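You operate a simulated robot arm through the tools that you are given. There is no shell and no other tool. Be economical: measure what you need, move in short steps, check, and stop when the job is done.

You run a simulated two-armed robot. Do the job below in one go: nothing can be reset, and whatever is moved stays where it is left.

JOB
Pick up the bottle that says "cleaner" from the beige bench with one hand, pass it to the other hand and put it on the white bench. Set down upright: bottle.

It is judged by the outcome, as a careful person would: the job done as asked, and still so three seconds after it is handed in. It fails if anything else is knocked over, pushed out of place, dropped, spilled or broken.

ROBOT AND FRAMES
Two 7-joint arms with two-finger parallel grippers on one trunk, on a base that drives. Base frame: it is fixed to the floor where the robot stands at the start and does not move with it; the origin is under the middle of the robot, x ahead of it, y to its left, z up; the surface under the hand at the start is at about z = 720. Lengths are in mm, angles in rad, forces in N, time in s.
The left shoulder is at the start at [70, 177, 1045], the right one opposite. With the tool pointing down near the work surface each hand reaches from about 280 to 720 mm from the robot's upright axis, wherever it stands, measured 20 degrees to its own side. Places, roughly: white bench [-1400, -200, 800]. Payload 3.43 kg a hand.
Tool frame (each hand has its own): the origin (TCP) lies between the finger pads and is the grasp point; the fingertips stand 30 mm ahead of it; z points along the fingers, y is the line along which they close. The gripper opens to 94 mm. The fingers are 28 mm wide and 10 mm thick; the gripper's body (50 by 96 mm) begins 55 mm behind the TCP.
Orientation is that of the tool frame in the base frame, as a unit quaternion [w, x, y, z]. With the fingers straight down and closing along the base's y, the tool's x points along the base's -x, its y along +y and its z along -z.

CONTROLS
- The arms move only by the tool nudge_tool. It takes "left_series", "right_series" or both (then of equal length, played together; a hand with none holds still); each is a list of rows, each an object (a shift or turn left out is 0, a gripper value left out holds the last) with "dp": the shift along the base's x, y, z in units of 400 mm (1.0 is 400 mm), a list of three; "angular": the turn, a rotation vector about the base's x, y, z in units of 60 degrees (1.0 is 60 degrees), a list of three; "grip": the gripper command, from -1 (fully open) to 1 (shut), values between in proportion. In form: [{"dp": [x, y, z], "angular": [ax, ay, az], "grip": grip}, ...]. A call has 1 to 8 rows; each row is the pose to reach, as a shift and turn from the pose commanded when the call began. A call with a number of a shift or a turn outside -1 to 1 is refused whole. Rows are played at 5 a second. More than 50 mm and 0.15 rad between two rows, or a gripper value outside its range, and nothing of the call is played. Where a pose cannot be reached the arm comes as near as it can. A force on the tool above 40 N (or 10 N above the force at the start of the call, whichever is more), or a blocked arm, ends the call early, and 0.2 s more pass. The fingers move at their own pace (about 153 mm/s each) and stop on an object; they squeeze with about 30 N. The grip force told is the motor's: it shows also when the fingers shut on nothing. Time passes only in rows, and 0.2 s behind the last, so rows that repeat a pose let the fingers close. The reply holds the time, the measured pose of the TCP, the force on the tool along the base axes, the opening and the grip force, in the units named above and with some noise, with the torque about the TCP (base axes, N m) and any sound that the robot's microphone picked up.
- Cameras (640 x 400 px; columns grow to the right, rows downward): "scene" is now at [131.1, -4.6, 1350.4]; the picture's right is [-0.04, -1.00, 0.00], its down [-0.70, 0.03, -0.71] and it looks along [0.71, -0.03, -0.70] (base axes); focal length 282 px, centre (320, 200). "left" rides on the left gripper at [76, -14, -103] in its tool frame; the picture's right is [0.18, 0.98, 0.00], its down [-0.75, 0.14, -0.64] and it looks along [-0.63, 0.12, 0.77] (tool axes); focal length 243 px, centre (320, 200). "right" rides on the right gripper at [76, 14, -103] in its tool frame; the picture's right is [-0.18, 0.98, 0.00], its down [-0.75, -0.14, -0.64] and it looks along [-0.63, -0.12, 0.77] (tool axes); focal length 243 px, centre (320, 200). There is no depth. A picture from a camera that has moved, and an enlarged one, comes with that camera's place and axes in the base frame and with its lens.
- snapshot(camera): a new picture of that camera. The clock stands still meanwhile.
- move_column(by): slides the trunk up (or, below 0, down) by that many mm; the arms and the scene camera ride with it, the base frame stays. It gives what a move gives, with no picture.
- drive_base(legs): drives the robot by 1 to 6 legs, each [ahead, turn to the left] in mm and rad, along the robot's own axes; the way and the turn of a leg run together, so that a leg with both is an arc; at most 1500 mm and 3.142 rad a leg. The arms and the cameras ride along, it lands a little off, and it stops where it bumps. It gives what a move gives.
- turn_head(pan, tilt): turns the head with the scene camera to pan (to the left, within 1.501 rad either way) and tilt (down, from -0.506 to 1.204), counted from straight ahead of the robot. It gives what a move gives.
- inspect(camera, box): a new picture of the part [left, top, right, bottom] of that camera's present view, enlarged. The clock stands still meanwhile.
- job_done(): hands the job in; it is judged then, once.

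Work in short steps. Places have to be worked out from the pictures, the camera data and where the tool is seen: move nearer, look again, correct. Check each grasp and each placing, and mend what went wrong. You have 120 turns and 92 pictures in all, those below and enlarged ones among them. Open the grippers and draw the arms clear of the work before you hand the job in, unless the task says otherwise; then end with one line.

The tools are called after "Emit:" as a command line: name --argument value ..., lists and objects as JSON in quotes. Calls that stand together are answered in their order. nudge_tool: Moves the arms, as the interface text tells. Its arguments: {"type":"object","properties":{"left_series":{"type":"array"},"right_series":{"type":"array"}},"required":[]} The other tools are called the same way: move_column (by) slides the trunk up or down; drive_base (legs) drives the base; turn_head (pan, tilt) turns the head that bears the scene camera; snapshot (camera) takes a picture; inspect (camera, box) takes an enlarged picture of a part of a camera's view; job_done () hands the job in.

At the start:

```text
t: 0.0
left_ee_pos: [522.6, 239.2, 1048.9]
left_orientation: [0.001, 0.0, 1.0, 0.001]
left_force: [-0.3, -0.4, -0.5]
left_torque: [-0.03, -0.01, -0.01]
left_width: 94.1
left_grip_force: 0.1
right_ee_pos: [365.6, -215.8, 946.4]
right_orientation: [0.001, -0.001, 1.0, 0.0]
right_force: [0.8, -0.2, 0.2]
right_torque: [-0.01, -0.02, 0.0]
right_width: 94.1
right_grip_force: 0.1
trunk travel left (down, up): [-625.0, 215.0]
robot x, y, heading: [0.4, 3.1, 0.001]
head pan, tilt: [-0.044, 0.778]
```

scene: 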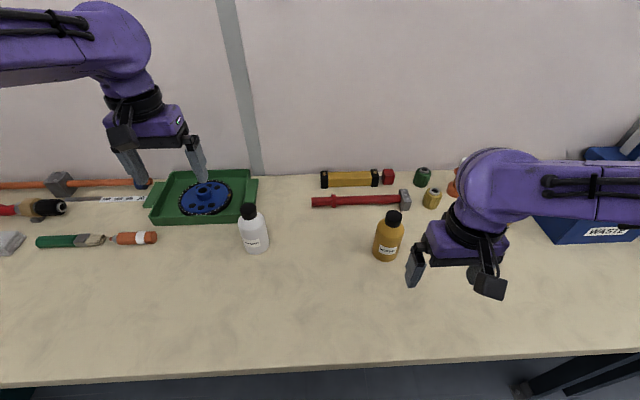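
right: 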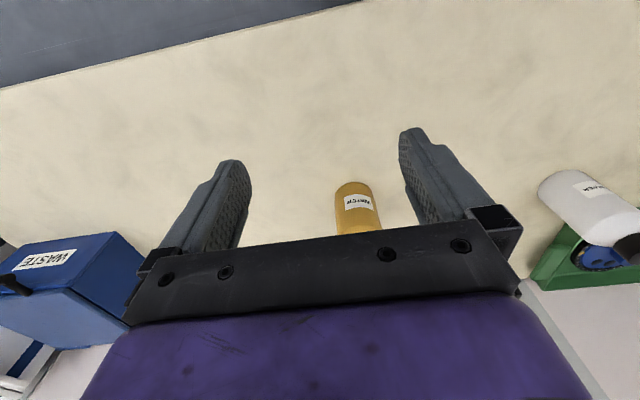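
left: 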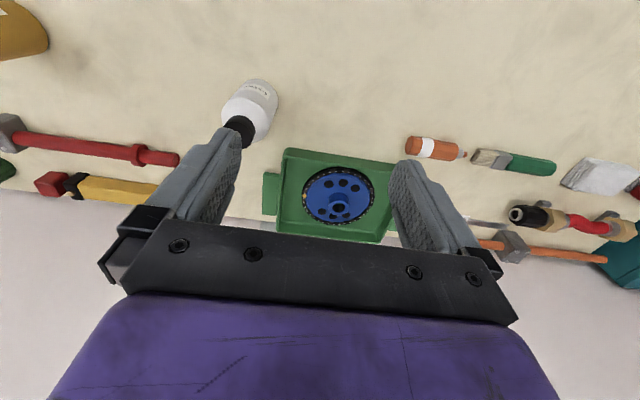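

The labels on the white and the amber bottle are too small to read in the scene view, so I enlarge both.

Emit:
inspect --camera "scene" --box '[220, 190, 290, 265]'

Emit:
inspect --camera "scene" --box '[355, 195, 425, 270]'

```text
5.33 times, centred on (255, 228) of scene
camera zoom: at [131.1, -4.6, 1350.4], right [-0.04, -1.0, 0.0], down [-0.7, 0.03, -0.71], along [0.71, -0.03, -0.7], focal length 1503 px, centre (667, 53)
```

zoom: 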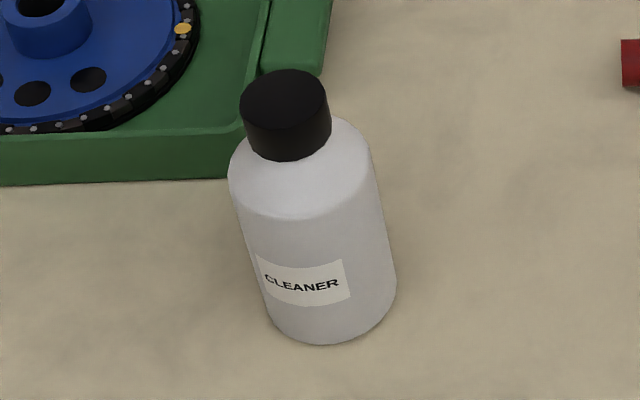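

```text
5.33 times, centred on (390, 232) of scene
camera zoom: at [131.1, -4.6, 1350.4], right [-0.04, -1.0, 0.0], down [-0.7, 0.03, -0.71], along [0.71, -0.03, -0.7], focal length 1503 px, centre (-53, 27)
```

zoom: 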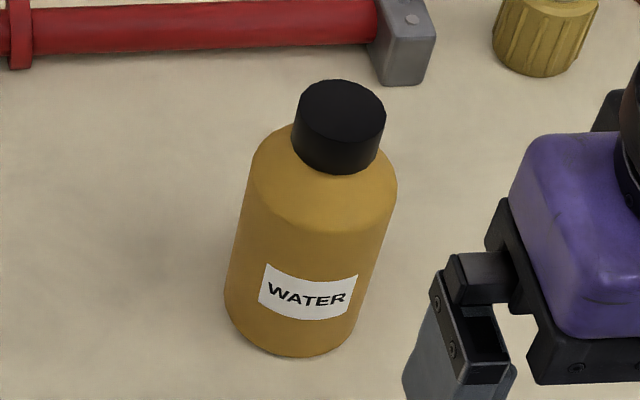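

The white bottle is the cleaner. From rays I put it at about (597, 147), with its top near z 875, its body about 67 mm wide and its cap about 37 mm. I move the left hand above it and look.

Emit:
nudge_tool --left_series '[{"dp": [0.046, -0.057, -0.03]}, {"dp": [0.093, -0.115, -0.08]}, {"dp": [0.14, -0.172, -0.13]}, {"dp": [0.186, -0.23, -0.18]}, {"dp": [0.186, -0.23, -0.2]}]'

Emit:
snapshot --camera "left"

Emit:
snapshot --camera "scene"

```text
t: 1.2
left_ee_pos: [596.2, 147.5, 969.0]
left_orientation: [0.001, 0.0, 1.0, 0.0]
left_force: [0.2, 0.1, 0.2]
left_torque: [-0.01, -0.04, -0.03]
left_width: 93.9
left_grip_force: 0.0
right_ee_pos: [363.6, -214.9, 948.4]
right_orientation: [0.001, -0.001, 1.0, -0.001]
right_force: [0.7, -0.8, 0.0]
right_torque: [-0.02, -0.02, 0.01]
right_width: 94.3
right_grip_force: 0.0
trunk travel left (down, up): [-625.0, 215.0]
robot x, y, heading: [1.5, -1.2, 0.0]
head pan, tilt: [-0.044, 0.778]
```

```text
86 pictures are left
camera left: at [519.8, 133.7, 1072.8], right [-0.18, 0.98, 0.0], down [0.75, 0.14, 0.64], along [0.63, 0.12, -0.77], focal length 243 px, centre (320, 200)
```

left: 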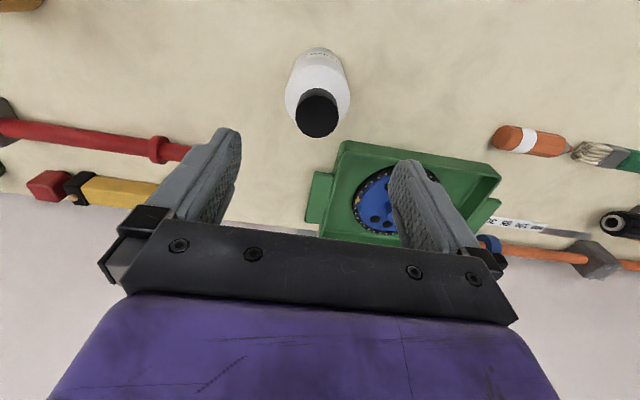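

```text
85 pictures are left
camera scene: at [130.3, -3.9, 1350.5], right [-0.04, -1.0, 0.0], down [-0.7, 0.03, -0.71], along [0.71, -0.03, -0.7], focal length 282 px, centre (320, 200)
```

scene: 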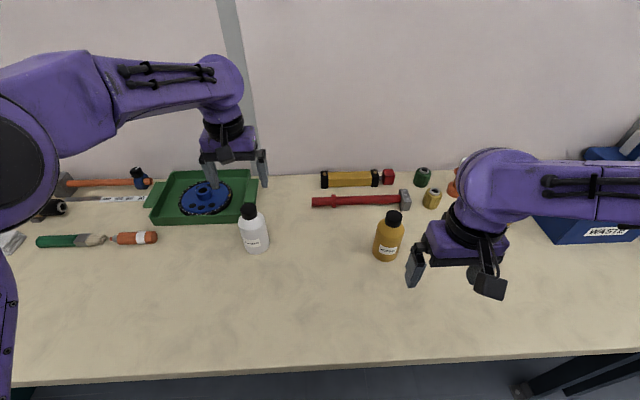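

The cap sits under the hand at about (595, 147.5). The shoulder cone starts just below the cap, so only the fingertips may grip it. I lower to TCP z about 880 and check before closing.

Emit:
nudge_tool --left_series '[{"dp": [0, 0, -0.08]}, {"dp": [0, 0, -0.16]}, {"dp": [0, 0, -0.21]}, {"dp": [0, 0, -0.22]}]'

Emit:
inspect --camera "scene" --box '[200, 150, 300, 260]'

Emit:
snapshot --camera "left"

```text
t: 2.2
left_ee_pos: [598.8, 147.1, 878.4]
left_orientation: [0.001, 0.0, 1.0, 0.0]
left_force: [1.1, -0.5, -0.1]
left_torque: [0.04, -0.02, -0.01]
left_width: 93.9
left_grip_force: 0.0
right_ee_pos: [364.5, -216.3, 946.5]
right_orientation: [0.001, -0.001, 1.0, -0.001]
right_force: [-0.3, 0.5, 0.2]
right_torque: [-0.03, -0.01, -0.01]
right_width: 93.9
right_grip_force: 0.1
trunk travel left (down, up): [-625.0, 215.0]
robot x, y, heading: [-0.1, -1.4, 0.005]
head pan, tilt: [-0.044, 0.778]
```

```text
3.64 times, centred on (250, 205) of scene
camera zoom: at [130.9, -4.6, 1350.4], right [-0.04, -1.0, 0.0], down [-0.7, 0.03, -0.71], along [0.71, -0.03, -0.7], focal length 1025 px, centre (574, 182)
```

zoom: 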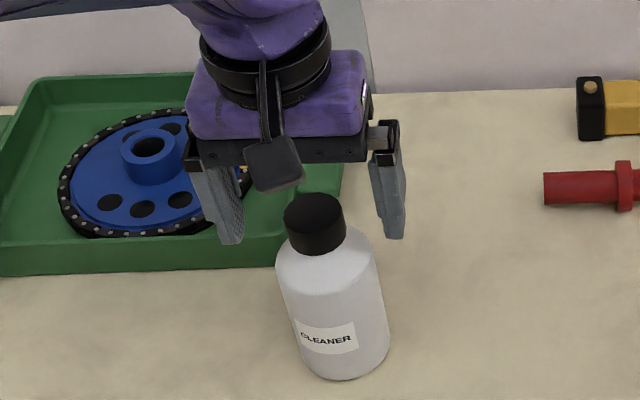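

```text
83 pictures are left
camera left: at [521.0, 131.9, 982.2], right [-0.18, 0.98, 0.0], down [0.75, 0.14, 0.64], along [0.63, 0.12, -0.77], focal length 243 px, centre (320, 200)
```

left: 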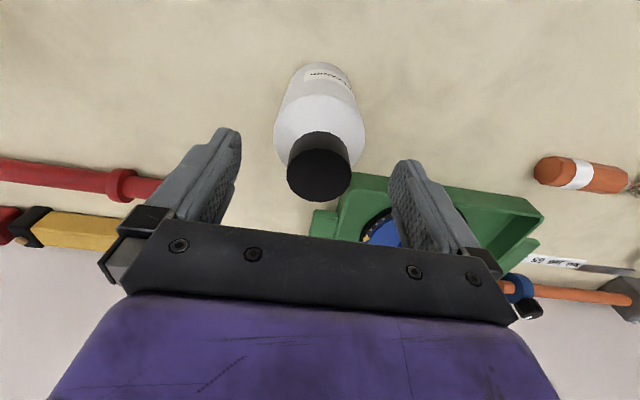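

Combining both views, the cap centre is near (593, 145.5), with its top at about 876 and its base at about 848, level with the fingertips. I shift by (-5, -1.5), then close.

Emit:
nudge_tool --left_series '[{"dp": [-0.0125, -0.004, -0.003], "grip": -1}, {"dp": [-0.0125, -0.004, -0.003], "grip": 1}, {"dp": [-0.0125, -0.004, -0.003], "grip": 1}, {"dp": [-0.0125, -0.004, -0.003], "grip": 1}, {"dp": [-0.0125, -0.004, -0.003], "grip": 1}]'

Emit:
inspect --camera "scene" --box '[200, 150, 300, 260]'

```text
t: 3.4
left_ee_pos: [592.0, 144.3, 878.3]
left_orientation: [0.001, 0.0, 1.0, 0.0]
left_force: [-0.5, 0.4, -1.0]
left_torque: [0.05, 0.07, 0.03]
left_width: 37.1
left_grip_force: 29.7
right_ee_pos: [363.6, -216.8, 946.5]
right_orientation: [0.0, 0.0, 1.0, 0.0]
right_force: [1.1, -0.4, 0.3]
right_torque: [0.0, -0.01, 0.0]
right_width: 94.0
right_grip_force: 0.1
trunk travel left (down, up): [-625.0, 215.0]
robot x, y, heading: [0.6, 2.9, 0.002]
head pan, tilt: [-0.044, 0.778]
```

```text
3.64 times, centred on (250, 205) of scene
camera zoom: at [131.1, -4.5, 1350.4], right [-0.04, -1.0, 0.0], down [-0.7, 0.03, -0.71], along [0.71, -0.03, -0.7], focal length 1025 px, centre (574, 182)
```

zoom: 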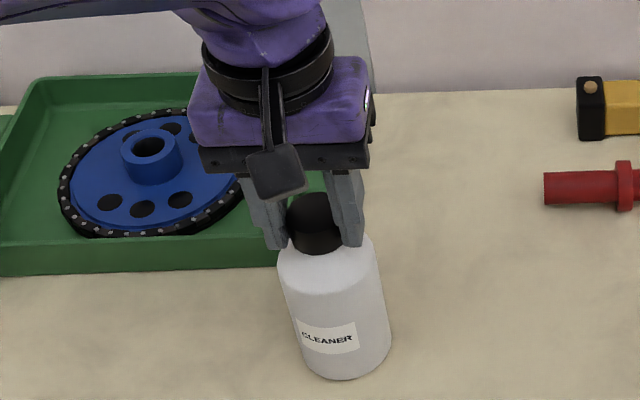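

The cap is gripped: the opening is 37.1 mm and the force 29.7 N. I lift gently straight up.

Emit:
nudge_tool --left_series '[{"dp": [0, 0, 0.025]}, {"dp": [0, 0, 0.075]}, {"dp": [0, 0, 0.15]}, {"dp": [0, 0, 0.25]}, {"dp": [0, 0, 0.35]}, {"dp": [0, 0, 0.42]}, {"dp": [0, 0, 0.45]}]'

Emit:
snapshot --camera "scene"

```text
t: 5.0
left_ee_pos: [594.5, 144.9, 1061.2]
left_orientation: [0.0, -0.001, 1.0, 0.0]
left_force: [-0.2, 0.4, -3.2]
left_torque: [0.01, 0.02, 0.06]
left_width: 36.9
left_grip_force: 30.2
right_ee_pos: [365.3, -216.9, 946.6]
right_orientation: [0.001, -0.001, 1.0, 0.0]
right_force: [0.2, 0.0, 0.9]
right_torque: [-0.02, 0.01, -0.02]
right_width: 94.0
right_grip_force: 0.0
trunk travel left (down, up): [-625.0, 215.0]
robot x, y, heading: [0.3, -3.4, 0.001]
head pan, tilt: [-0.044, 0.778]
```

```text
81 pictures are left
camera scene: at [131.5, -4.7, 1350.3], right [-0.04, -1.0, 0.0], down [-0.7, 0.03, -0.71], along [0.71, -0.03, -0.7], focal length 282 px, centre (320, 200)
```

scene: 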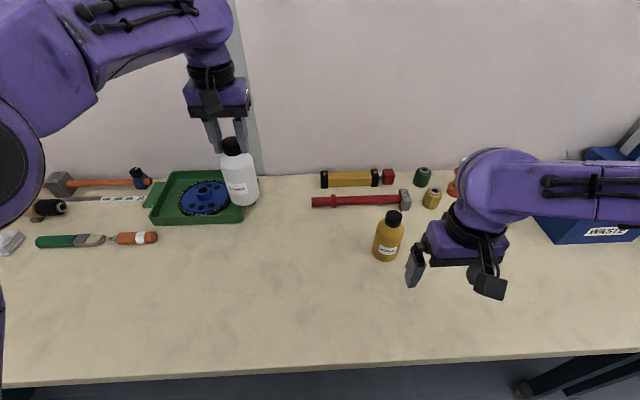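

The bottle is lifted and held; it weighs about 3 N. For the hand-over I bring it to about (470, 60, 1090). At the same time the right hand yaws 45°, so it can come in diagonally from the right and grip the body.

Emit:
nudge_tool --left_series '[{"dp": [-0.05, -0.035, 0.012]}, {"dp": [-0.1, -0.07, 0.024]}, {"dp": [-0.155, -0.105, 0.036]}, {"dp": [-0.21, -0.14, 0.048]}, {"dp": [-0.26, -0.175, 0.06]}, {"dp": [-0.31, -0.21, 0.072]}]' --right_series '[{"dp": [0, 0, 0.03], "angular": [0, 0, 0.125]}, {"dp": [0, 0, 0.06], "angular": [0, 0, 0.25]}, {"dp": [0, 0, 0.09], "angular": [0, 0, 0.375]}, {"dp": [0, 0, 0.12], "angular": [0, 0, 0.5]}, {"dp": [0, 0, 0.15], "angular": [0, 0, 0.625]}, {"dp": [0, 0, 0.18], "angular": [0, 0, 0.75]}]'

```text
t: 6.4
left_ee_pos: [469.0, 62.1, 1091.2]
left_orientation: [0.001, 0.0, 1.0, 0.001]
left_force: [-0.9, 1.1, -3.4]
left_torque: [0.02, 0.02, -0.01]
left_width: 37.0
left_grip_force: 29.7
right_ee_pos: [363.2, -217.7, 1018.9]
right_orientation: [0.002, -0.384, 0.923, 0.001]
right_force: [-1.1, 0.8, 0.1]
right_torque: [0.03, -0.03, 0.01]
right_width: 93.8
right_grip_force: 0.0
trunk travel left (down, up): [-625.0, 215.0]
robot x, y, heading: [-0.4, -0.9, 0.0]
head pan, tilt: [-0.044, 0.778]
```

The left hand arrived with the bottle still held. Next I tilt the right hand's fingers up by 60°, so they point ahead and left, 30° below level.

Emit:
nudge_tool --right_series '[{"angular": [0.088, -0.088, 0]}, {"angular": [0.177, -0.177, 0]}, {"angular": [0.265, -0.265, 0]}, {"angular": [0.354, -0.354, 0]}, {"angular": [0.442, -0.442, 0]}, {"angular": [0.53, -0.53, 0]}, {"angular": [0.619, -0.619, 0]}, {"angular": [0.707, -0.707, 0]}]'

Emit:
snapshot --camera "scene"

Emit:
snapshot --camera "right"

```text
t: 8.2
left_ee_pos: [470.4, 62.3, 1090.8]
left_orientation: [0.0, 0.0, 1.0, 0.0]
left_force: [-0.5, -0.6, -3.3]
left_torque: [0.03, -0.01, 0.0]
left_width: 36.9
left_grip_force: 30.3
right_ee_pos: [403.2, -233.6, 1031.2]
right_orientation: [0.462, -0.332, 0.8, 0.192]
right_force: [0.2, -0.8, 0.1]
right_torque: [0.03, 0.03, 0.01]
right_width: 94.1
right_grip_force: 0.0
right hand out of reach, approached as far as the arm can: row 6, 7, 8
trunk travel left (down, up): [-625.0, 215.0]
robot x, y, heading: [-1.8, 4.5, 0.004]
head pan, tilt: [-0.044, 0.778]
```

```text
80 pictures are left
camera scene: at [131.7, -5.3, 1350.4], right [-0.04, -1.0, 0.0], down [-0.7, 0.03, -0.71], along [0.71, -0.03, -0.7], focal length 282 px, centre (320, 200)
```

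scene: 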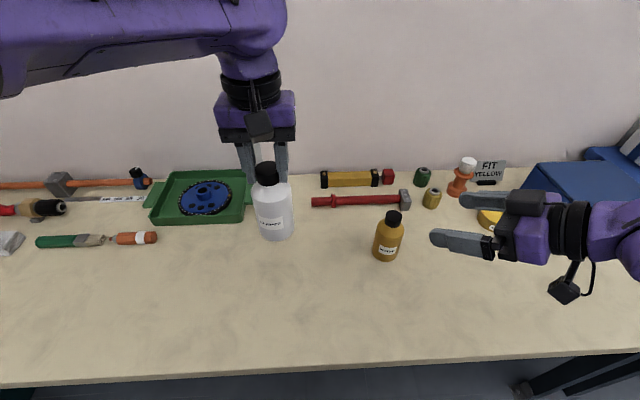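

```text
79 pictures are left
camera right: at [303.0, -314.6, 1015.8], right [-0.63, 0.76, 0.16], down [-0.03, -0.23, 0.97], along [0.78, 0.61, 0.17], focal length 243 px, centre (320, 200)
```

right: 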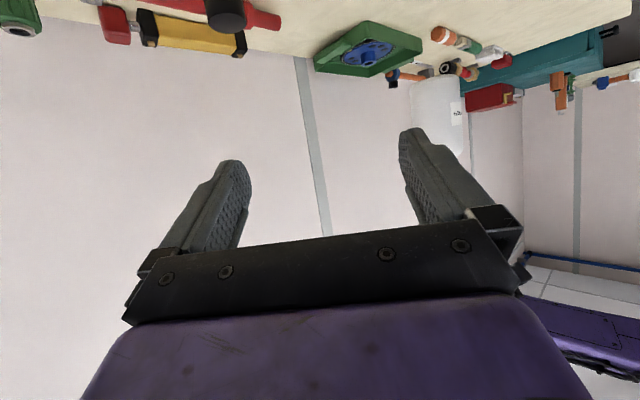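

The right hand now has exactly the orientation I wanted; it was only shifted a little. I slide it left to about 130 mm short of the bottle and check.

Emit:
nudge_tool --right_series '[{"dp": [0, 0.1, 0]}, {"dp": [0, 0.2, 0]}, {"dp": [0, 0.3, 0]}, {"dp": [0, 0.4, 0.0]}, {"dp": [0, 0.5, 0]}]'

Emit:
snapshot --camera "scene"

Emit:
snapshot --camera "right"

```text
t: 9.4
left_ee_pos: [471.0, 64.0, 1090.1]
left_orientation: [0.0, -0.001, 1.0, -0.001]
left_force: [0.6, 0.6, -3.9]
left_torque: [-0.01, 0.02, 0.0]
left_width: 37.1
left_grip_force: 29.7
right_ee_pos: [404.5, -31.7, 1035.8]
right_orientation: [0.461, -0.333, 0.8, 0.19]
right_force: [-0.2, 0.5, -0.5]
right_torque: [-0.03, 0.02, 0.0]
right_width: 94.0
right_grip_force: 0.0
right hand out of reach, approached as far as the arm can: row 1, 2, 3, 4, 5
trunk travel left (down, up): [-625.0, 215.0]
robot x, y, heading: [-3.3, 0.3, 0.001]
head pan, tilt: [-0.044, 0.778]
```

```text
78 pictures are left
camera scene: at [131.7, -2.7, 1350.3], right [-0.04, -1.0, 0.0], down [-0.7, 0.03, -0.71], along [0.71, -0.03, -0.7], focal length 282 px, centre (320, 200)
```

scene: 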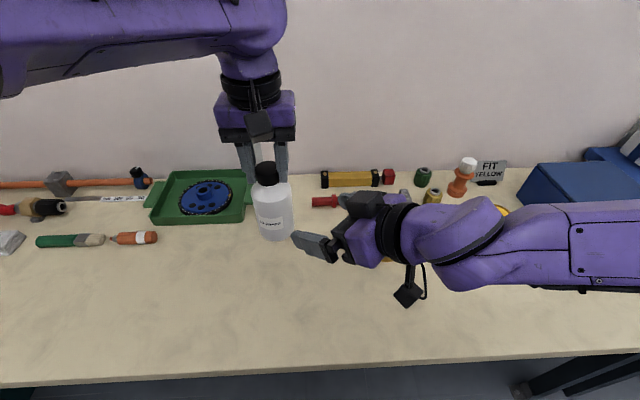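

```text
77 pictures are left
camera right: at [304.8, -111.3, 1020.9], right [-0.63, 0.76, 0.16], down [-0.03, -0.22, 0.97], along [0.77, 0.61, 0.16], focal length 243 px, centre (320, 200)
```

right: 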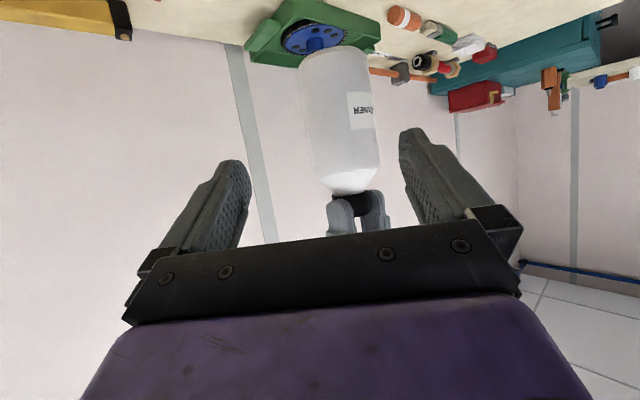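

Reach was limited again, so the commanded pose may differ from the measured one. A modest shift toward the pre-grasp point is safe either way and will show which base applies.

Emit:
nudge_tool --right_series '[{"dp": [0.05, 0.015, 0.02]}, {"dp": [0.0975, 0.03, 0.045]}]'

```text
t: 10.0
left_ee_pos: [471.3, 62.2, 1091.1]
left_orientation: [0.0, 0.0, 1.0, -0.001]
left_force: [0.3, 0.0, -3.3]
left_torque: [-0.03, 0.01, -0.02]
left_width: 36.7
left_grip_force: 29.7
right_ee_pos: [442.6, -23.1, 1055.2]
right_orientation: [0.462, -0.333, 0.799, 0.191]
right_force: [0.0, 0.7, -0.5]
right_torque: [0.01, 0.01, 0.02]
right_width: 94.1
right_grip_force: 0.1
trunk travel left (down, up): [-625.0, 215.0]
robot x, y, heading: [2.4, 0.6, -0.001]
head pan, tilt: [-0.044, 0.778]
```

The base is the measured pose, and it is reachable again. Rather than folding the right arm back further, I move the bottle to (510, 44, 1109), which puts it 110 mm out along the right hand's approach line.

Emit:
nudge_tool --left_series '[{"dp": [0.05, -0.022, 0.022]}, {"dp": [0.0975, -0.044, 0.045]}]'

Emit:
snapshot --camera "right"

Emit:
snapshot --camera "scene"

```text
t: 10.6
left_ee_pos: [509.3, 45.3, 1107.7]
left_orientation: [0.001, 0.0, 1.0, 0.001]
left_force: [0.8, 0.3, -4.1]
left_torque: [0.01, 0.05, -0.03]
left_width: 37.3
left_grip_force: 30.0
right_ee_pos: [443.0, -21.7, 1055.1]
right_orientation: [0.462, -0.332, 0.8, 0.191]
right_force: [0.3, 0.0, 0.4]
right_torque: [-0.01, -0.02, -0.02]
right_width: 94.0
right_grip_force: 0.1
trunk travel left (down, up): [-625.0, 215.0]
robot x, y, heading: [-0.5, 1.0, 0.003]
head pan, tilt: [-0.044, 0.778]
```

```text
76 pictures are left
camera right: at [342.7, -102.1, 1039.3], right [-0.63, 0.76, 0.16], down [-0.03, -0.23, 0.97], along [0.78, 0.61, 0.16], focal length 243 px, centre (320, 200)
```

right: 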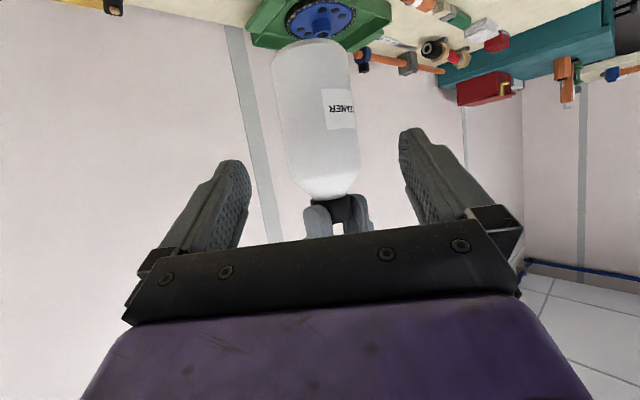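

```text
75 pictures are left
camera scene: at [132.4, -5.1, 1350.2], right [-0.04, -1.0, 0.0], down [-0.7, 0.03, -0.71], along [0.71, -0.03, -0.7], focal length 282 px, centre (320, 200)
```

scene: 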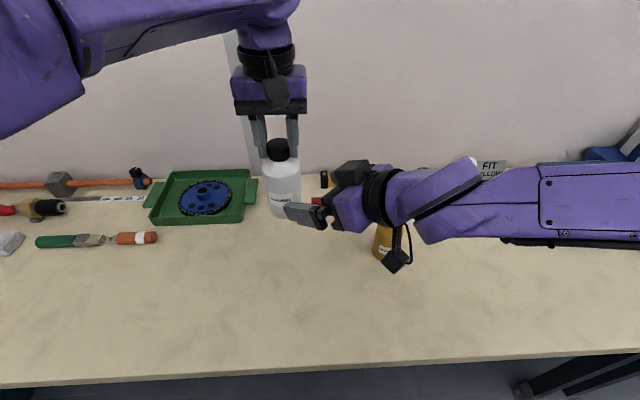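

The bottle is on the line, at a difference of (66, 67). I advance 109 mm along the tool axis with the right fingers open.

Emit:
nudge_tool --right_series '[{"dp": [0.04, 0.04, -0.033], "grip": -1}, {"dp": [0.08, 0.08, -0.066]}, {"dp": [0.12, 0.12, -0.1]}, {"dp": [0.15, 0.15, -0.123]}, {"dp": [0.165, 0.167, -0.137]}]'

Emit:
snapshot --camera "right"

Emit:
inspect --camera "scene" --box '[220, 60, 440, 280]'

```text
t: 11.8
left_ee_pos: [509.3, 45.4, 1108.1]
left_orientation: [0.0, -0.001, 1.0, 0.0]
left_force: [-0.3, -0.6, -3.6]
left_torque: [0.01, 0.02, -0.01]
left_width: 37.0
left_grip_force: 29.8
right_ee_pos: [510.4, 45.9, 999.3]
right_orientation: [0.463, -0.332, 0.8, 0.191]
right_force: [-0.2, 0.0, 0.2]
right_torque: [0.01, -0.04, 0.03]
right_width: 94.1
right_grip_force: 0.1
trunk travel left (down, up): [-625.0, 215.0]
robot x, y, heading: [-0.9, -2.4, 0.001]
head pan, tilt: [-0.044, 0.778]
```

```text
74 pictures are left
camera right: at [410.5, -33.2, 983.6], right [-0.63, 0.76, 0.16], down [-0.03, -0.23, 0.97], along [0.78, 0.61, 0.16], focal length 243 px, centre (320, 200)
```

right: 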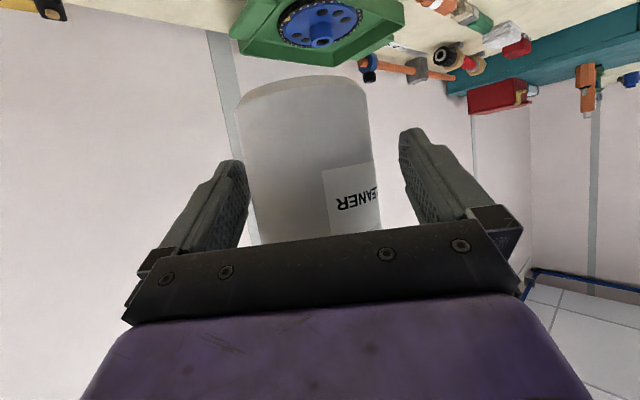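

```text
1.82 times, centred on (330, 170) of scene
camera zoom: at [131.7, -4.5, 1350.3], right [-0.04, -1.0, 0.0], down [-0.7, 0.03, -0.71], along [0.71, -0.03, -0.7], focal length 512 px, centre (302, 254)
```

zoom: 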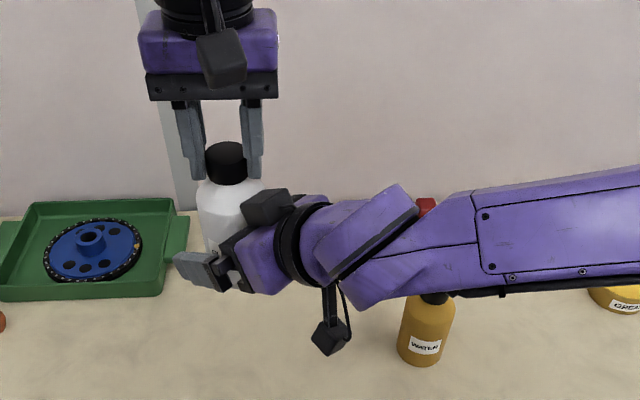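

The bottle appears about 5 mm off-centre toward one finger. I shift the right hand by (+3, -3.5), then close it on the body.

Emit:
nudge_tool --right_series '[{"dp": [0.008, -0.009, 0], "grip": -1}, {"dp": [0.008, -0.009, 0], "grip": 1}, {"dp": [0.008, -0.009, 0], "grip": 1}, {"dp": [0.008, -0.009, 0], "grip": 1}]'

Emit:
snapshot --camera "right"

```text
t: 12.8
left_ee_pos: [509.3, 45.2, 1109.0]
left_orientation: [0.001, 0.0, 1.0, 0.0]
left_force: [7.7, -7.1, -4.9]
left_torque: [-0.4, -0.7, 0.16]
left_width: 36.8
left_grip_force: 29.8
right_ee_pos: [513.7, 43.7, 997.6]
right_orientation: [0.462, -0.333, 0.799, 0.192]
right_force: [-8.9, 7.1, 1.3]
right_torque: [-0.37, -0.24, -0.17]
right_width: 69.8
right_grip_force: 30.0
trunk travel left (down, up): [-625.0, 215.0]
robot x, y, heading: [0.2, -0.6, 0.002]
head pan, tilt: [-0.044, 0.778]
```

```text
72 pictures are left
camera right: at [413.8, -36.5, 983.0], right [-0.63, 0.76, 0.16], down [-0.03, -0.23, 0.97], along [0.77, 0.61, 0.16], focal length 243 px, centre (320, 200)
```

right: 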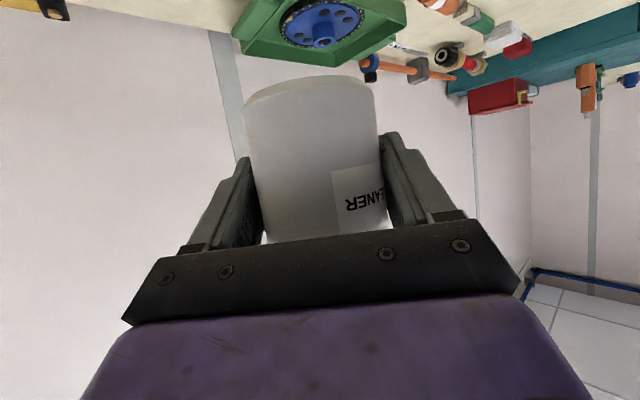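

The body is gripped at 69.8 mm, but there is about 11 N of side load between the hands, so my shift was wrong. I undo it to relieve the load before releasing the left hand.

Emit:
nudge_tool --right_series '[{"dp": [-0.004, 0.0045, 0]}, {"dp": [-0.0085, 0.009, 0]}, {"dp": [-0.0085, 0.009, 0]}]'

```text
t: 13.6
left_ee_pos: [508.9, 45.5, 1108.4]
left_orientation: [0.001, 0.001, 1.0, 0.001]
left_force: [-15.9, 5.1, 1.2]
left_torque: [0.26, 0.97, 0.15]
left_width: 37.1
left_grip_force: 29.9
right_ee_pos: [512.4, 44.7, 997.3]
right_orientation: [0.463, -0.329, 0.801, 0.19]
right_force: [16.0, -5.3, -0.3]
right_torque: [0.28, 0.81, -0.15]
right_width: 69.7
right_grip_force: 30.1
trunk travel left (down, up): [-625.0, 215.0]
robot x, y, heading: [1.4, 1.7, 0.005]
head pan, tilt: [-0.044, 0.778]
```

The load reversed, so the balance lies between the two. I go back about half way.

Emit:
nudge_tool --right_series '[{"dp": [0.005, -0.0035, 0]}, {"dp": [0.005, -0.0035, 0]}]'

```text
t: 14.2
left_ee_pos: [508.8, 46.3, 1108.7]
left_orientation: [0.0, 0.0, 1.0, 0.001]
left_force: [-8.2, 6.7, -0.1]
left_torque: [0.46, 0.83, 0.22]
left_width: 36.7
left_grip_force: 30.3
right_ee_pos: [513.0, 44.8, 997.2]
right_orientation: [0.462, -0.332, 0.8, 0.191]
right_force: [8.1, -6.1, -0.1]
right_torque: [0.29, 0.12, -0.2]
right_width: 69.8
right_grip_force: 30.2
trunk travel left (down, up): [-625.0, 215.0]
robot x, y, heading: [1.2, -2.0, 0.006]
head pan, tilt: [-0.044, 0.778]
```

The residual load on the right hand is about (8, -6) N, so I follow it slightly.

Emit:
nudge_tool --right_series '[{"dp": [0.003, -0.003, 0]}, {"dp": [0.003, -0.003, 0]}]'

```text
t: 14.8
left_ee_pos: [508.2, 45.3, 1108.3]
left_orientation: [0.001, 0.0, 1.0, 0.0]
left_force: [9.3, 4.8, -7.5]
left_torque: [0.37, -0.63, 0.2]
left_width: 36.7
left_grip_force: 30.0
right_ee_pos: [512.0, 44.2, 998.0]
right_orientation: [0.463, -0.333, 0.799, 0.192]
right_force: [-8.5, -5.0, 4.5]
right_torque: [0.21, -0.31, -0.14]
right_width: 69.6
right_grip_force: 29.6
trunk travel left (down, up): [-625.0, 215.0]
robot x, y, heading: [0.3, -1.7, 0.008]
head pan, tilt: [-0.044, 0.778]
```

These loads are wobble-sized and acceptable. I open the left fingers only to about 60 mm, which keeps them clear of the right hand, and hold.

Emit:
nudge_tool --left_series '[{"grip": -0.25}, {"grip": -0.25}, {"grip": -0.25}]'

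Emit:
snapshot --camera "scene"

```text
t: 15.6
left_ee_pos: [509.1, 45.4, 1109.5]
left_orientation: [0.001, 0.0, 1.0, 0.0]
left_force: [-0.8, -0.2, 0.6]
left_torque: [-0.01, 0.03, -0.02]
left_width: 58.8
left_grip_force: 0.0
right_ee_pos: [514.2, 44.3, 996.9]
right_orientation: [0.462, -0.332, 0.8, 0.191]
right_force: [0.5, 0.0, 0.0]
right_torque: [-0.04, 0.04, 0.01]
right_width: 69.7
right_grip_force: 29.8
trunk travel left (down, up): [-625.0, 215.0]
robot x, y, heading: [-1.0, 1.1, -0.001]
head pan, tilt: [-0.044, 0.778]
```

```text
71 pictures are left
camera scene: at [131.6, -4.7, 1350.3], right [-0.04, -1.0, 0.0], down [-0.7, 0.03, -0.71], along [0.71, -0.03, -0.7], focal length 282 px, centre (320, 200)
```

scene: 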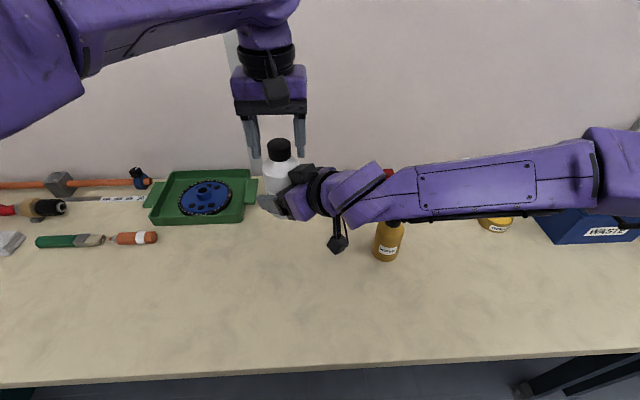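

The left hand is open and unloaded, and the bottle stays in the right hand. I raise the left hand straight up and recheck the forces.

Emit:
nudge_tool --left_series '[{"dp": [0, 0, 0.06]}, {"dp": [0, 0, 0.15]}, {"dp": [0, 0, 0.25]}, {"dp": [-0.02, 0.1, 0.25]}, {"dp": [-0.04, 0.2, 0.25]}, {"dp": [-0.06, 0.3, 0.25]}]'

Emit:
snapshot --camera "scene"

Emit:
snapshot --camera "left"

```text
t: 17.0
left_ee_pos: [485.2, 167.6, 1209.0]
left_orientation: [0.0, 0.0, 1.0, -0.001]
left_force: [0.3, -0.2, -0.6]
left_torque: [-0.02, -0.03, 0.01]
left_width: 58.6
left_grip_force: 0.1
right_ee_pos: [513.6, 44.6, 997.5]
right_orientation: [0.463, -0.331, 0.8, 0.19]
right_force: [-0.5, -0.5, -0.3]
right_torque: [0.0, 0.01, 0.0]
right_width: 69.5
right_grip_force: 30.1
trunk travel left (down, up): [-625.0, 215.0]
robot x, y, heading: [2.1, -1.6, -0.003]
head pan, tilt: [-0.044, 0.778]
```

```text
70 pictures are left
camera scene: at [131.3, -3.2, 1350.3], right [-0.04, -1.0, 0.0], down [-0.7, 0.03, -0.71], along [0.71, -0.03, -0.7], focal length 282 px, centre (320, 200)
```

scene: 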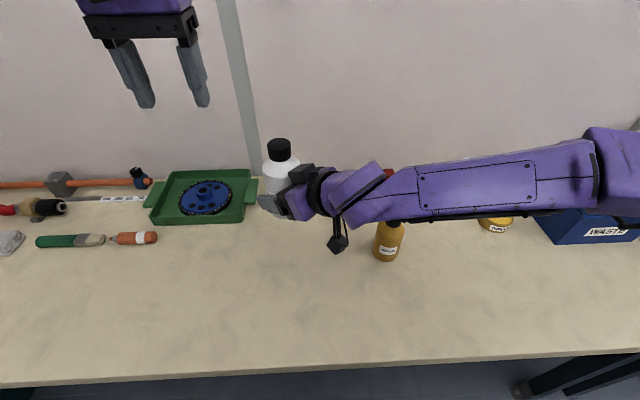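

```text
69 pictures are left
camera left: at [409.8, 152.7, 1311.6], right [-0.18, 0.98, 0.0], down [0.75, 0.14, 0.64], along [0.63, 0.12, -0.77], focal length 243 px, centre (320, 200)
```

left: 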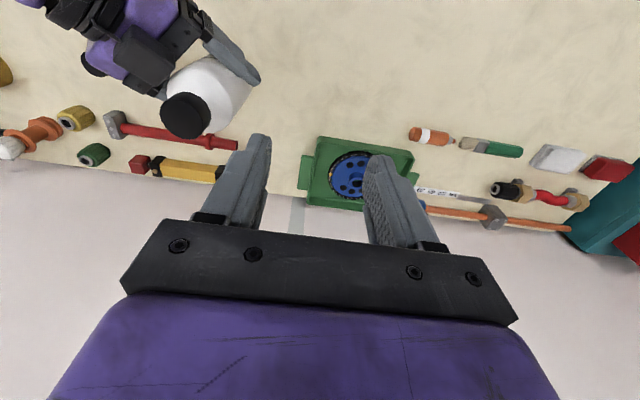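

The bottle is held firmly by the right hand alone. I back away from the beige bench by 350 mm and then look to the sides before turning.

Emit:
drive_base --legs '[[-350, 0]]'

Emit:
turn_head --pan 1.5 --tilt 0.5

Emit:
snapshot --camera "scene"

Emit:
turn_head --pan -1.5 --tilt 0.5

Emit:
snapshot --camera "scene"

```text
t: 19.3
left_ee_pos: [135.0, 168.2, 1208.8]
left_orientation: [0.0, -0.002, 1.0, 0.0]
left_force: [-0.3, -0.4, -0.9]
left_torque: [-0.02, -0.01, 0.0]
left_width: 58.6
left_grip_force: 0.0
right_ee_pos: [164.8, 45.4, 997.4]
right_orientation: [0.461, -0.334, 0.799, 0.193]
right_force: [0.7, 0.0, 0.4]
right_torque: [-0.02, 0.0, 0.0]
right_width: 69.7
right_grip_force: 30.3
trunk travel left (down, up): [-625.0, 215.0]
robot x, y, heading: [-344.4, 1.8, 0.01]
head pan, tilt: [-0.044, 0.778]
```

```text
t: 20.9
left_ee_pos: [135.7, 168.1, 1207.2]
left_orientation: [0.0, -0.003, 1.0, 0.0]
left_force: [-0.3, -1.0, -0.4]
left_torque: [0.01, -0.01, -0.02]
left_width: 58.6
left_grip_force: 0.0
right_ee_pos: [164.2, 46.3, 995.8]
right_orientation: [0.462, -0.334, 0.799, 0.193]
right_force: [-0.1, -0.6, -1.0]
right_torque: [0.03, 0.03, 0.0]
right_width: 69.5
right_grip_force: 30.2
trunk travel left (down, up): [-625.0, 215.0]
robot x, y, heading: [-346.5, 0.2, 0.006]
head pan, tilt: [1.499, 0.499]
```

```text
68 pictures are left
camera scene: at [-293.2, 89.1, 1374.6], right [1.0, -0.07, 0.0], down [-0.03, -0.48, -0.88], along [0.06, 0.88, -0.48], focal length 282 px, centre (320, 200)
```

scene: 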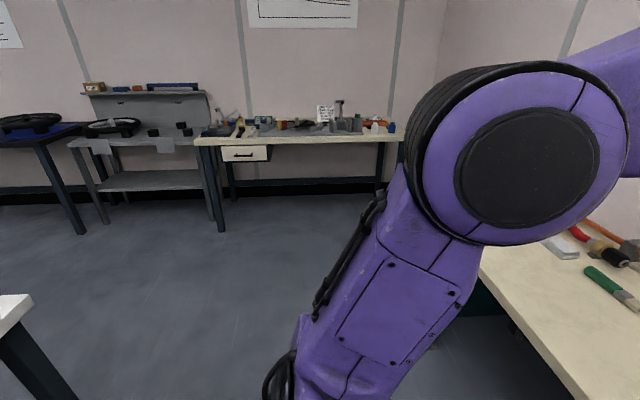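

```text
t: 23.5
left_ee_pos: [136.5, 167.4, 1207.2]
left_orientation: [0.0, -0.003, 1.0, 0.0]
left_force: [0.0, -0.5, -1.1]
left_torque: [-0.02, 0.02, 0.01]
left_width: 58.9
left_grip_force: 0.0
right_ee_pos: [164.2, 45.4, 996.3]
right_orientation: [0.461, -0.334, 0.799, 0.193]
right_force: [-0.1, 0.3, -0.4]
right_torque: [-0.03, 0.0, -0.01]
right_width: 69.7
right_grip_force: 29.8
trunk travel left (down, up): [-625.0, 215.0]
robot x, y, heading: [-348.6, -1.9, 0.004]
head pan, tilt: [-1.499, 0.499]
```

```text
67 pictures are left
camera scene: at [-292.1, -92.4, 1374.7], right [-1.0, -0.08, 0.0], down [-0.04, 0.48, -0.88], along [0.07, -0.88, -0.48], focal length 282 px, centre (320, 200)
```

scene: 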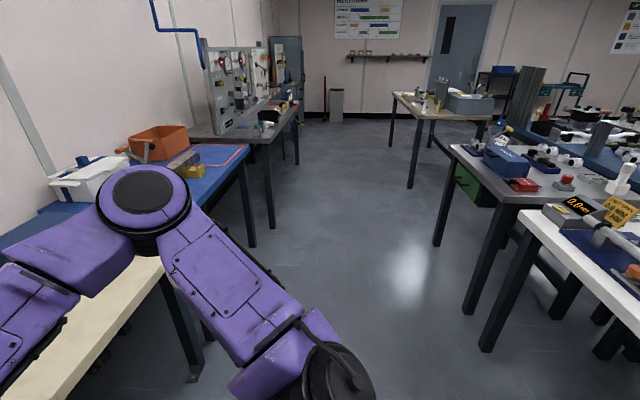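

The white bench's near edge is at x ≈ -1010 (y from -1140 to 670) and the beige one's is at x ≈ 310. I stand centred between them with about 660 mm each way. I turn round in place, then look at the white bench.

Emit:
turn_head --pan 0 --tilt 0.6

Emit:
drive_base --legs '[[0, 3.14]]'

Emit:
snapshot --camera "scene"

```text
t: 25.1
left_ee_pos: [135.4, 166.7, 1208.8]
left_orientation: [0.0, -0.003, 1.0, 0.0]
left_force: [0.5, -0.5, 0.0]
left_torque: [0.03, 0.02, 0.05]
left_width: 58.9
left_grip_force: 0.0
right_ee_pos: [164.8, 44.7, 996.9]
right_orientation: [0.462, -0.333, 0.799, 0.192]
right_force: [-1.0, 0.2, -0.3]
right_torque: [-0.04, 0.04, 0.0]
right_width: 69.5
right_grip_force: 30.1
trunk travel left (down, up): [-625.0, 215.0]
robot x, y, heading: [-349.7, -2.0, 0.008]
head pan, tilt: [0.0, 0.6]
```

```text
t: 32.8
left_ee_pos: [-837.9, -159.2, 1208.0]
left_orientation: [0.0, 1.0, -0.008, 0.0]
left_force: [0.5, -1.2, -0.3]
left_torque: [-0.02, 0.02, 0.02]
left_width: 58.8
left_grip_force: 0.1
right_ee_pos: [-864.2, -36.1, 996.7]
right_orientation: [0.188, 0.802, 0.325, -0.464]
right_force: [0.1, 0.6, 0.2]
right_torque: [0.01, -0.02, -0.01]
right_width: 69.2
right_grip_force: 29.9
trunk travel left (down, up): [-625.0, 215.0]
robot x, y, heading: [-348.2, 0.9, 3.124]
head pan, tilt: [0.0, 0.6]
```

```text
66 pictures are left
camera scene: at [-488.9, 0.3, 1365.5], right [0.02, 1.0, 0.0], down [0.57, -0.01, -0.82], along [-0.82, 0.01, -0.57], focal length 282 px, centre (320, 200)
```

scene: 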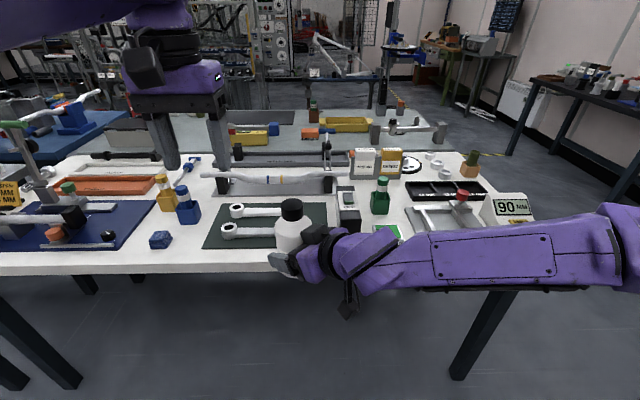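

The white bench is crowded, so I enlarge its front area to find a free spot.

Emit:
inspect --camera "scene" --box '[100, 140, 360, 290]'

Emit:
inspect --camera "scene" --box '[320, 130, 560, 280]'

```text
2.46 times, centred on (230, 215) of scene
camera zoom: at [-488.9, 0.3, 1365.5], right [0.02, 1.0, 0.0], down [0.57, -0.01, -0.82], along [-0.82, 0.01, -0.57], focal length 694 px, centre (542, 163)
```

zoom: 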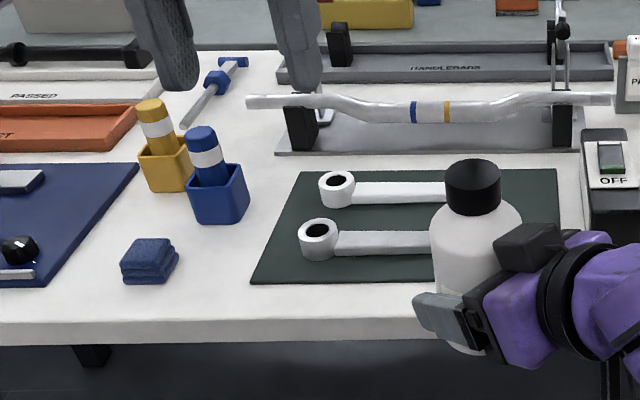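

```text
2.67 times, centred on (440, 205) of scene
camera zoom: at [-488.9, 0.3, 1365.5], right [0.02, 1.0, 0.0], down [0.57, -0.01, -0.82], along [-0.82, 0.01, -0.57], focal length 752 px, centre (0, 187)
```

zoom: 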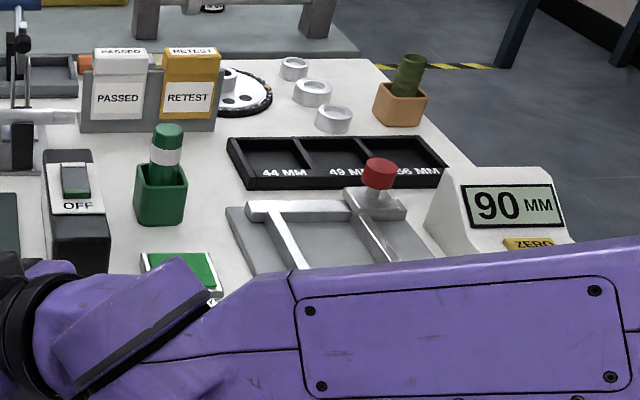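

The only obvious gap so far is a narrow one between the folded cloth and the green mat. I check the left part of the bench for a roomier place.

Emit:
turn_head --pan 0.7 --tilt 0.6

Emit:
snapshot --camera "scene"

Emit:
snapshot --camera "left"

Emit:
snapshot --camera "right"

```text
t: 33.9
left_ee_pos: [-837.7, -159.7, 1207.8]
left_orientation: [-0.001, 1.0, -0.009, 0.0]
left_force: [-0.4, 0.9, -1.0]
left_torque: [-0.04, -0.03, 0.02]
left_width: 58.8
left_grip_force: 0.0
right_ee_pos: [-862.8, -36.5, 997.8]
right_orientation: [0.187, 0.803, 0.325, -0.464]
right_force: [0.3, -0.1, 0.0]
right_torque: [0.05, 0.01, 0.07]
right_width: 69.4
right_grip_force: 29.8
trunk travel left (down, up): [-625.0, 215.0]
robot x, y, heading: [-348.7, -5.6, 3.126]
head pan, tilt: [0.7, 0.6]
```

```text
63 pictures are left
camera scene: at [-469.1, -56.9, 1365.5], right [-0.63, 0.78, 0.0], down [0.44, 0.36, -0.82], along [-0.64, -0.52, -0.57], focal length 282 px, centre (320, 200)
```

scene: 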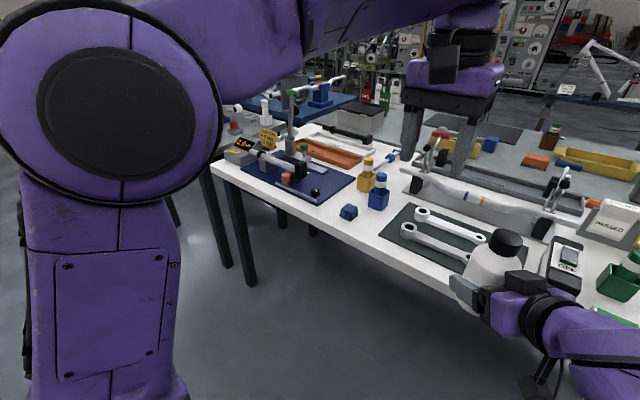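

```text
62 pictures are left
camera left: at [-760.7, -146.6, 1311.6], right [0.17, -0.99, 0.0], down [-0.76, -0.13, 0.64], along [-0.63, -0.11, -0.77], focal length 243 px, centre (320, 200)
```

left: 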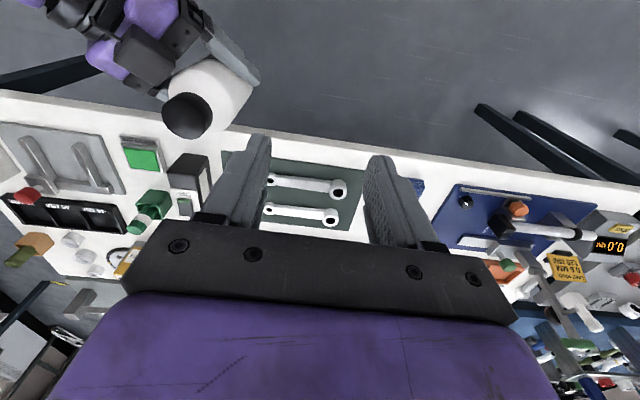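

```text
61 pictures are left
camera right: at [-763.6, 42.1, 981.6], right [0.62, -0.77, 0.16], down [0.03, 0.23, 0.97], along [-0.79, -0.6, 0.16], focal length 243 px, centre (320, 200)
```

right: 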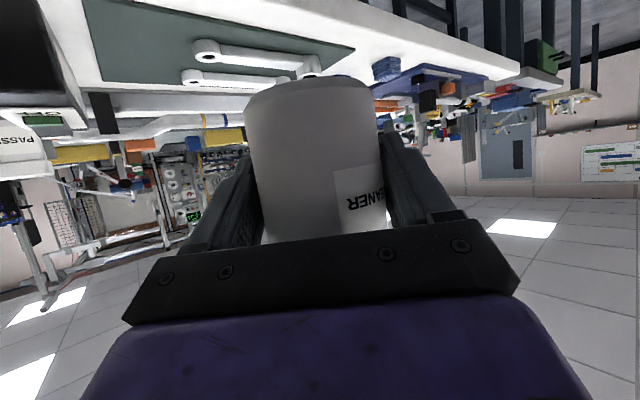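

The left wrist camera gives a good top view, but a finger hides the gap. I slide the left hand 160 mm further left, so the gap shows between the fingers.

Emit:
nudge_tool --left_series '[{"dp": [0, -0.1, 0]}, {"dp": [0, -0.2, 0]}, {"dp": [0, -0.3, 0]}, {"dp": [0, -0.4, 0]}]'

Emit:
inspect --camera "left" --box '[180, 80, 460, 255]'

Emit:
inspect --camera "scene" --box '[300, 150, 480, 290]'

```text
t: 34.9
left_ee_pos: [-839.5, -320.4, 1205.5]
left_orientation: [-0.001, 1.0, -0.007, 0.0]
left_force: [-0.5, 0.0, -0.2]
left_torque: [0.01, -0.02, 0.01]
left_width: 58.8
left_grip_force: 0.1
right_ee_pos: [-864.3, -38.8, 997.1]
right_orientation: [0.187, 0.803, 0.327, -0.463]
right_force: [0.6, -0.4, 0.1]
right_torque: [-0.01, 0.0, -0.01]
right_width: 69.5
right_grip_force: 29.4
trunk travel left (down, up): [-625.0, 215.0]
robot x, y, heading: [-346.6, 0.8, 3.126]
head pan, tilt: [0.7, 0.6]
```

```text
2.29 times, centred on (320, 168) of left
camera zoom: at [-761.8, -308.1, 1310.2], right [0.17, -0.99, 0.0], down [-0.76, -0.13, 0.64], along [-0.63, -0.11, -0.77], focal length 555 px, centre (320, 274)
```

zoom: 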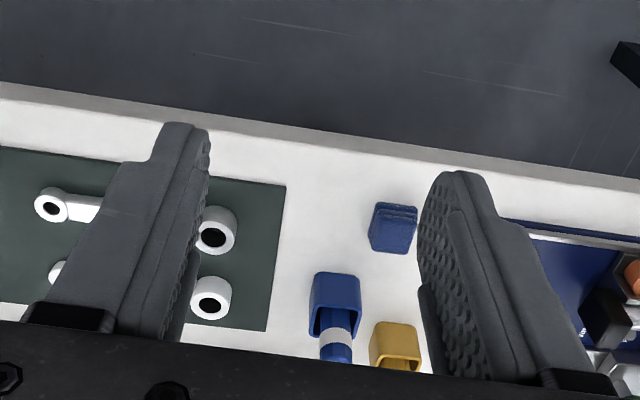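

```text
2.86 times, centred on (390, 220) of scene
camera zoom: at [-469.2, -59.1, 1365.4], right [-0.63, 0.77, 0.0], down [0.44, 0.36, -0.82], along [-0.64, -0.52, -0.57], focal length 805 px, centre (120, 143)
```

zoom: 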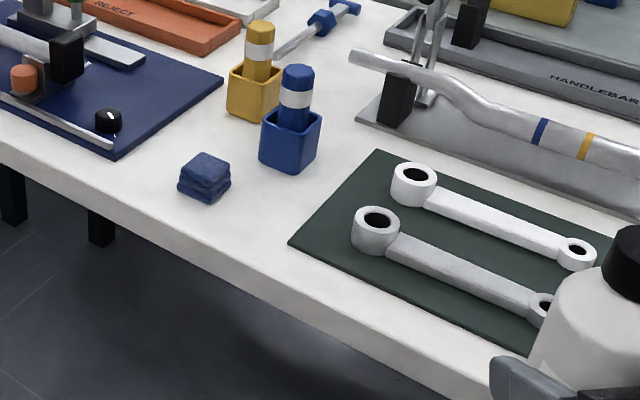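

I triangulated the free patch. The bench top is at z ≈ 805–813 and its front edge at x ≈ -1014. The green mat's left edge is at y ≈ -325 and the cloth spans y -422…-460, x -1066…-1116. The target is (-1066, -370). I raise the trunk 100 mm for safety, then drive to about (-480, -332) and face the bench.

Emit:
move_column --by 100

Emit:
drive_base --legs '[[0, 1.206], [358, 0], [0, -1.19]]'

Emit:
turn_head --pan 0 --tilt 0.8

Emit:
snapshot --camera "scene"

Emit:
snapshot --camera "left"

```text
t: 36.2
left_ee_pos: [-839.3, -318.5, 1306.9]
left_orientation: [0.0, 1.0, -0.007, 0.0]
left_force: [-0.3, -0.3, -0.5]
left_torque: [0.01, 0.01, -0.01]
left_width: 59.0
left_grip_force: 0.1
right_ee_pos: [-864.4, -36.0, 1097.3]
right_orientation: [0.187, 0.802, 0.325, -0.464]
right_force: [-0.1, -1.1, -2.9]
right_torque: [0.0, -0.02, -0.01]
right_width: 69.5
right_grip_force: 30.7
trunk travel left (down, up): [-725.0, 115.0]
robot x, y, heading: [-349.0, 2.1, 3.126]
head pan, tilt: [0.7, 0.6]
```

```text
t: 44.5
left_ee_pos: [-997.1, -628.7, 1306.1]
left_orientation: [-0.001, 1.0, -0.028, 0.0]
left_force: [0.3, 0.1, 0.3]
left_torque: [0.02, -0.03, 0.03]
left_width: 58.9
left_grip_force: 0.0
right_ee_pos: [-1013.2, -346.9, 1095.9]
right_orientation: [0.179, 0.809, 0.311, -0.467]
right_force: [0.6, 1.0, -3.5]
right_torque: [0.01, -0.01, 0.0]
right_width: 69.7
right_grip_force: 30.4
trunk travel left (down, up): [-725.0, 115.0]
robot x, y, heading: [-496.6, -330.8, 3.085]
head pan, tilt: [0.7, 0.6]
```

```text
t: 45.5
left_ee_pos: [-998.3, -630.1, 1306.9]
left_orientation: [0.0, 1.0, -0.027, 0.0]
left_force: [0.6, 0.9, 0.4]
left_torque: [-0.04, -0.02, -0.06]
left_width: 59.0
left_grip_force: 0.0
right_ee_pos: [-1012.1, -347.3, 1095.9]
right_orientation: [0.178, 0.809, 0.31, -0.467]
right_force: [-0.1, -0.1, -3.5]
right_torque: [-0.01, -0.02, -0.02]
right_width: 69.3
right_grip_force: 29.8
trunk travel left (down, up): [-725.0, 115.0]
robot x, y, heading: [-499.8, -329.8, 3.086]
head pan, tilt: [0.0, 0.799]
```

```text
58 pictures are left
camera scene: at [-628.6, -326.5, 1448.7], right [0.05, 1.0, 0.0], down [0.72, -0.04, -0.7], along [-0.7, 0.04, -0.72], focal length 282 px, centre (320, 200)
```

scene: 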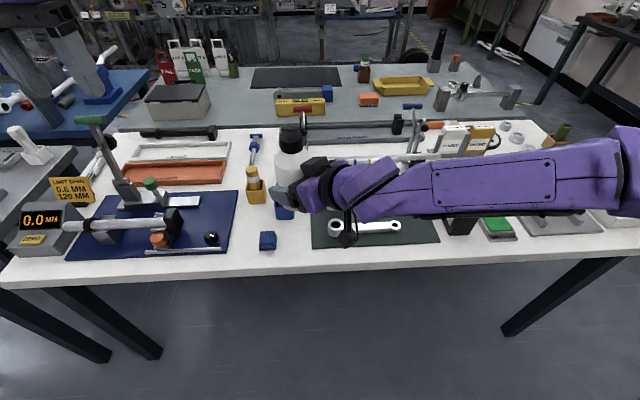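

```text
57 pictures are left
camera left: at [-921.1, -620.7, 1410.7], right [0.13, -0.99, 0.0], down [-0.76, -0.1, 0.64], along [-0.64, -0.08, -0.77], focal length 243 px, centre (320, 200)
```

left: 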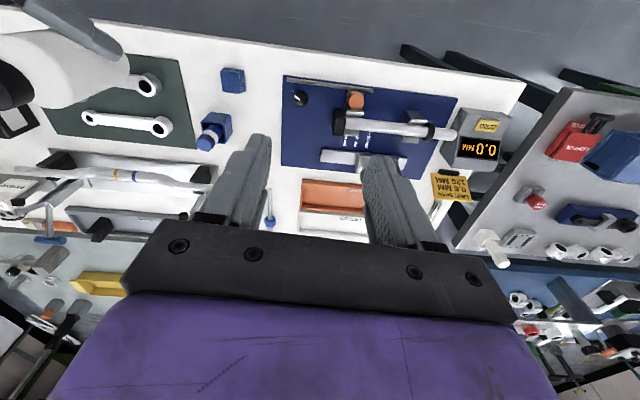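

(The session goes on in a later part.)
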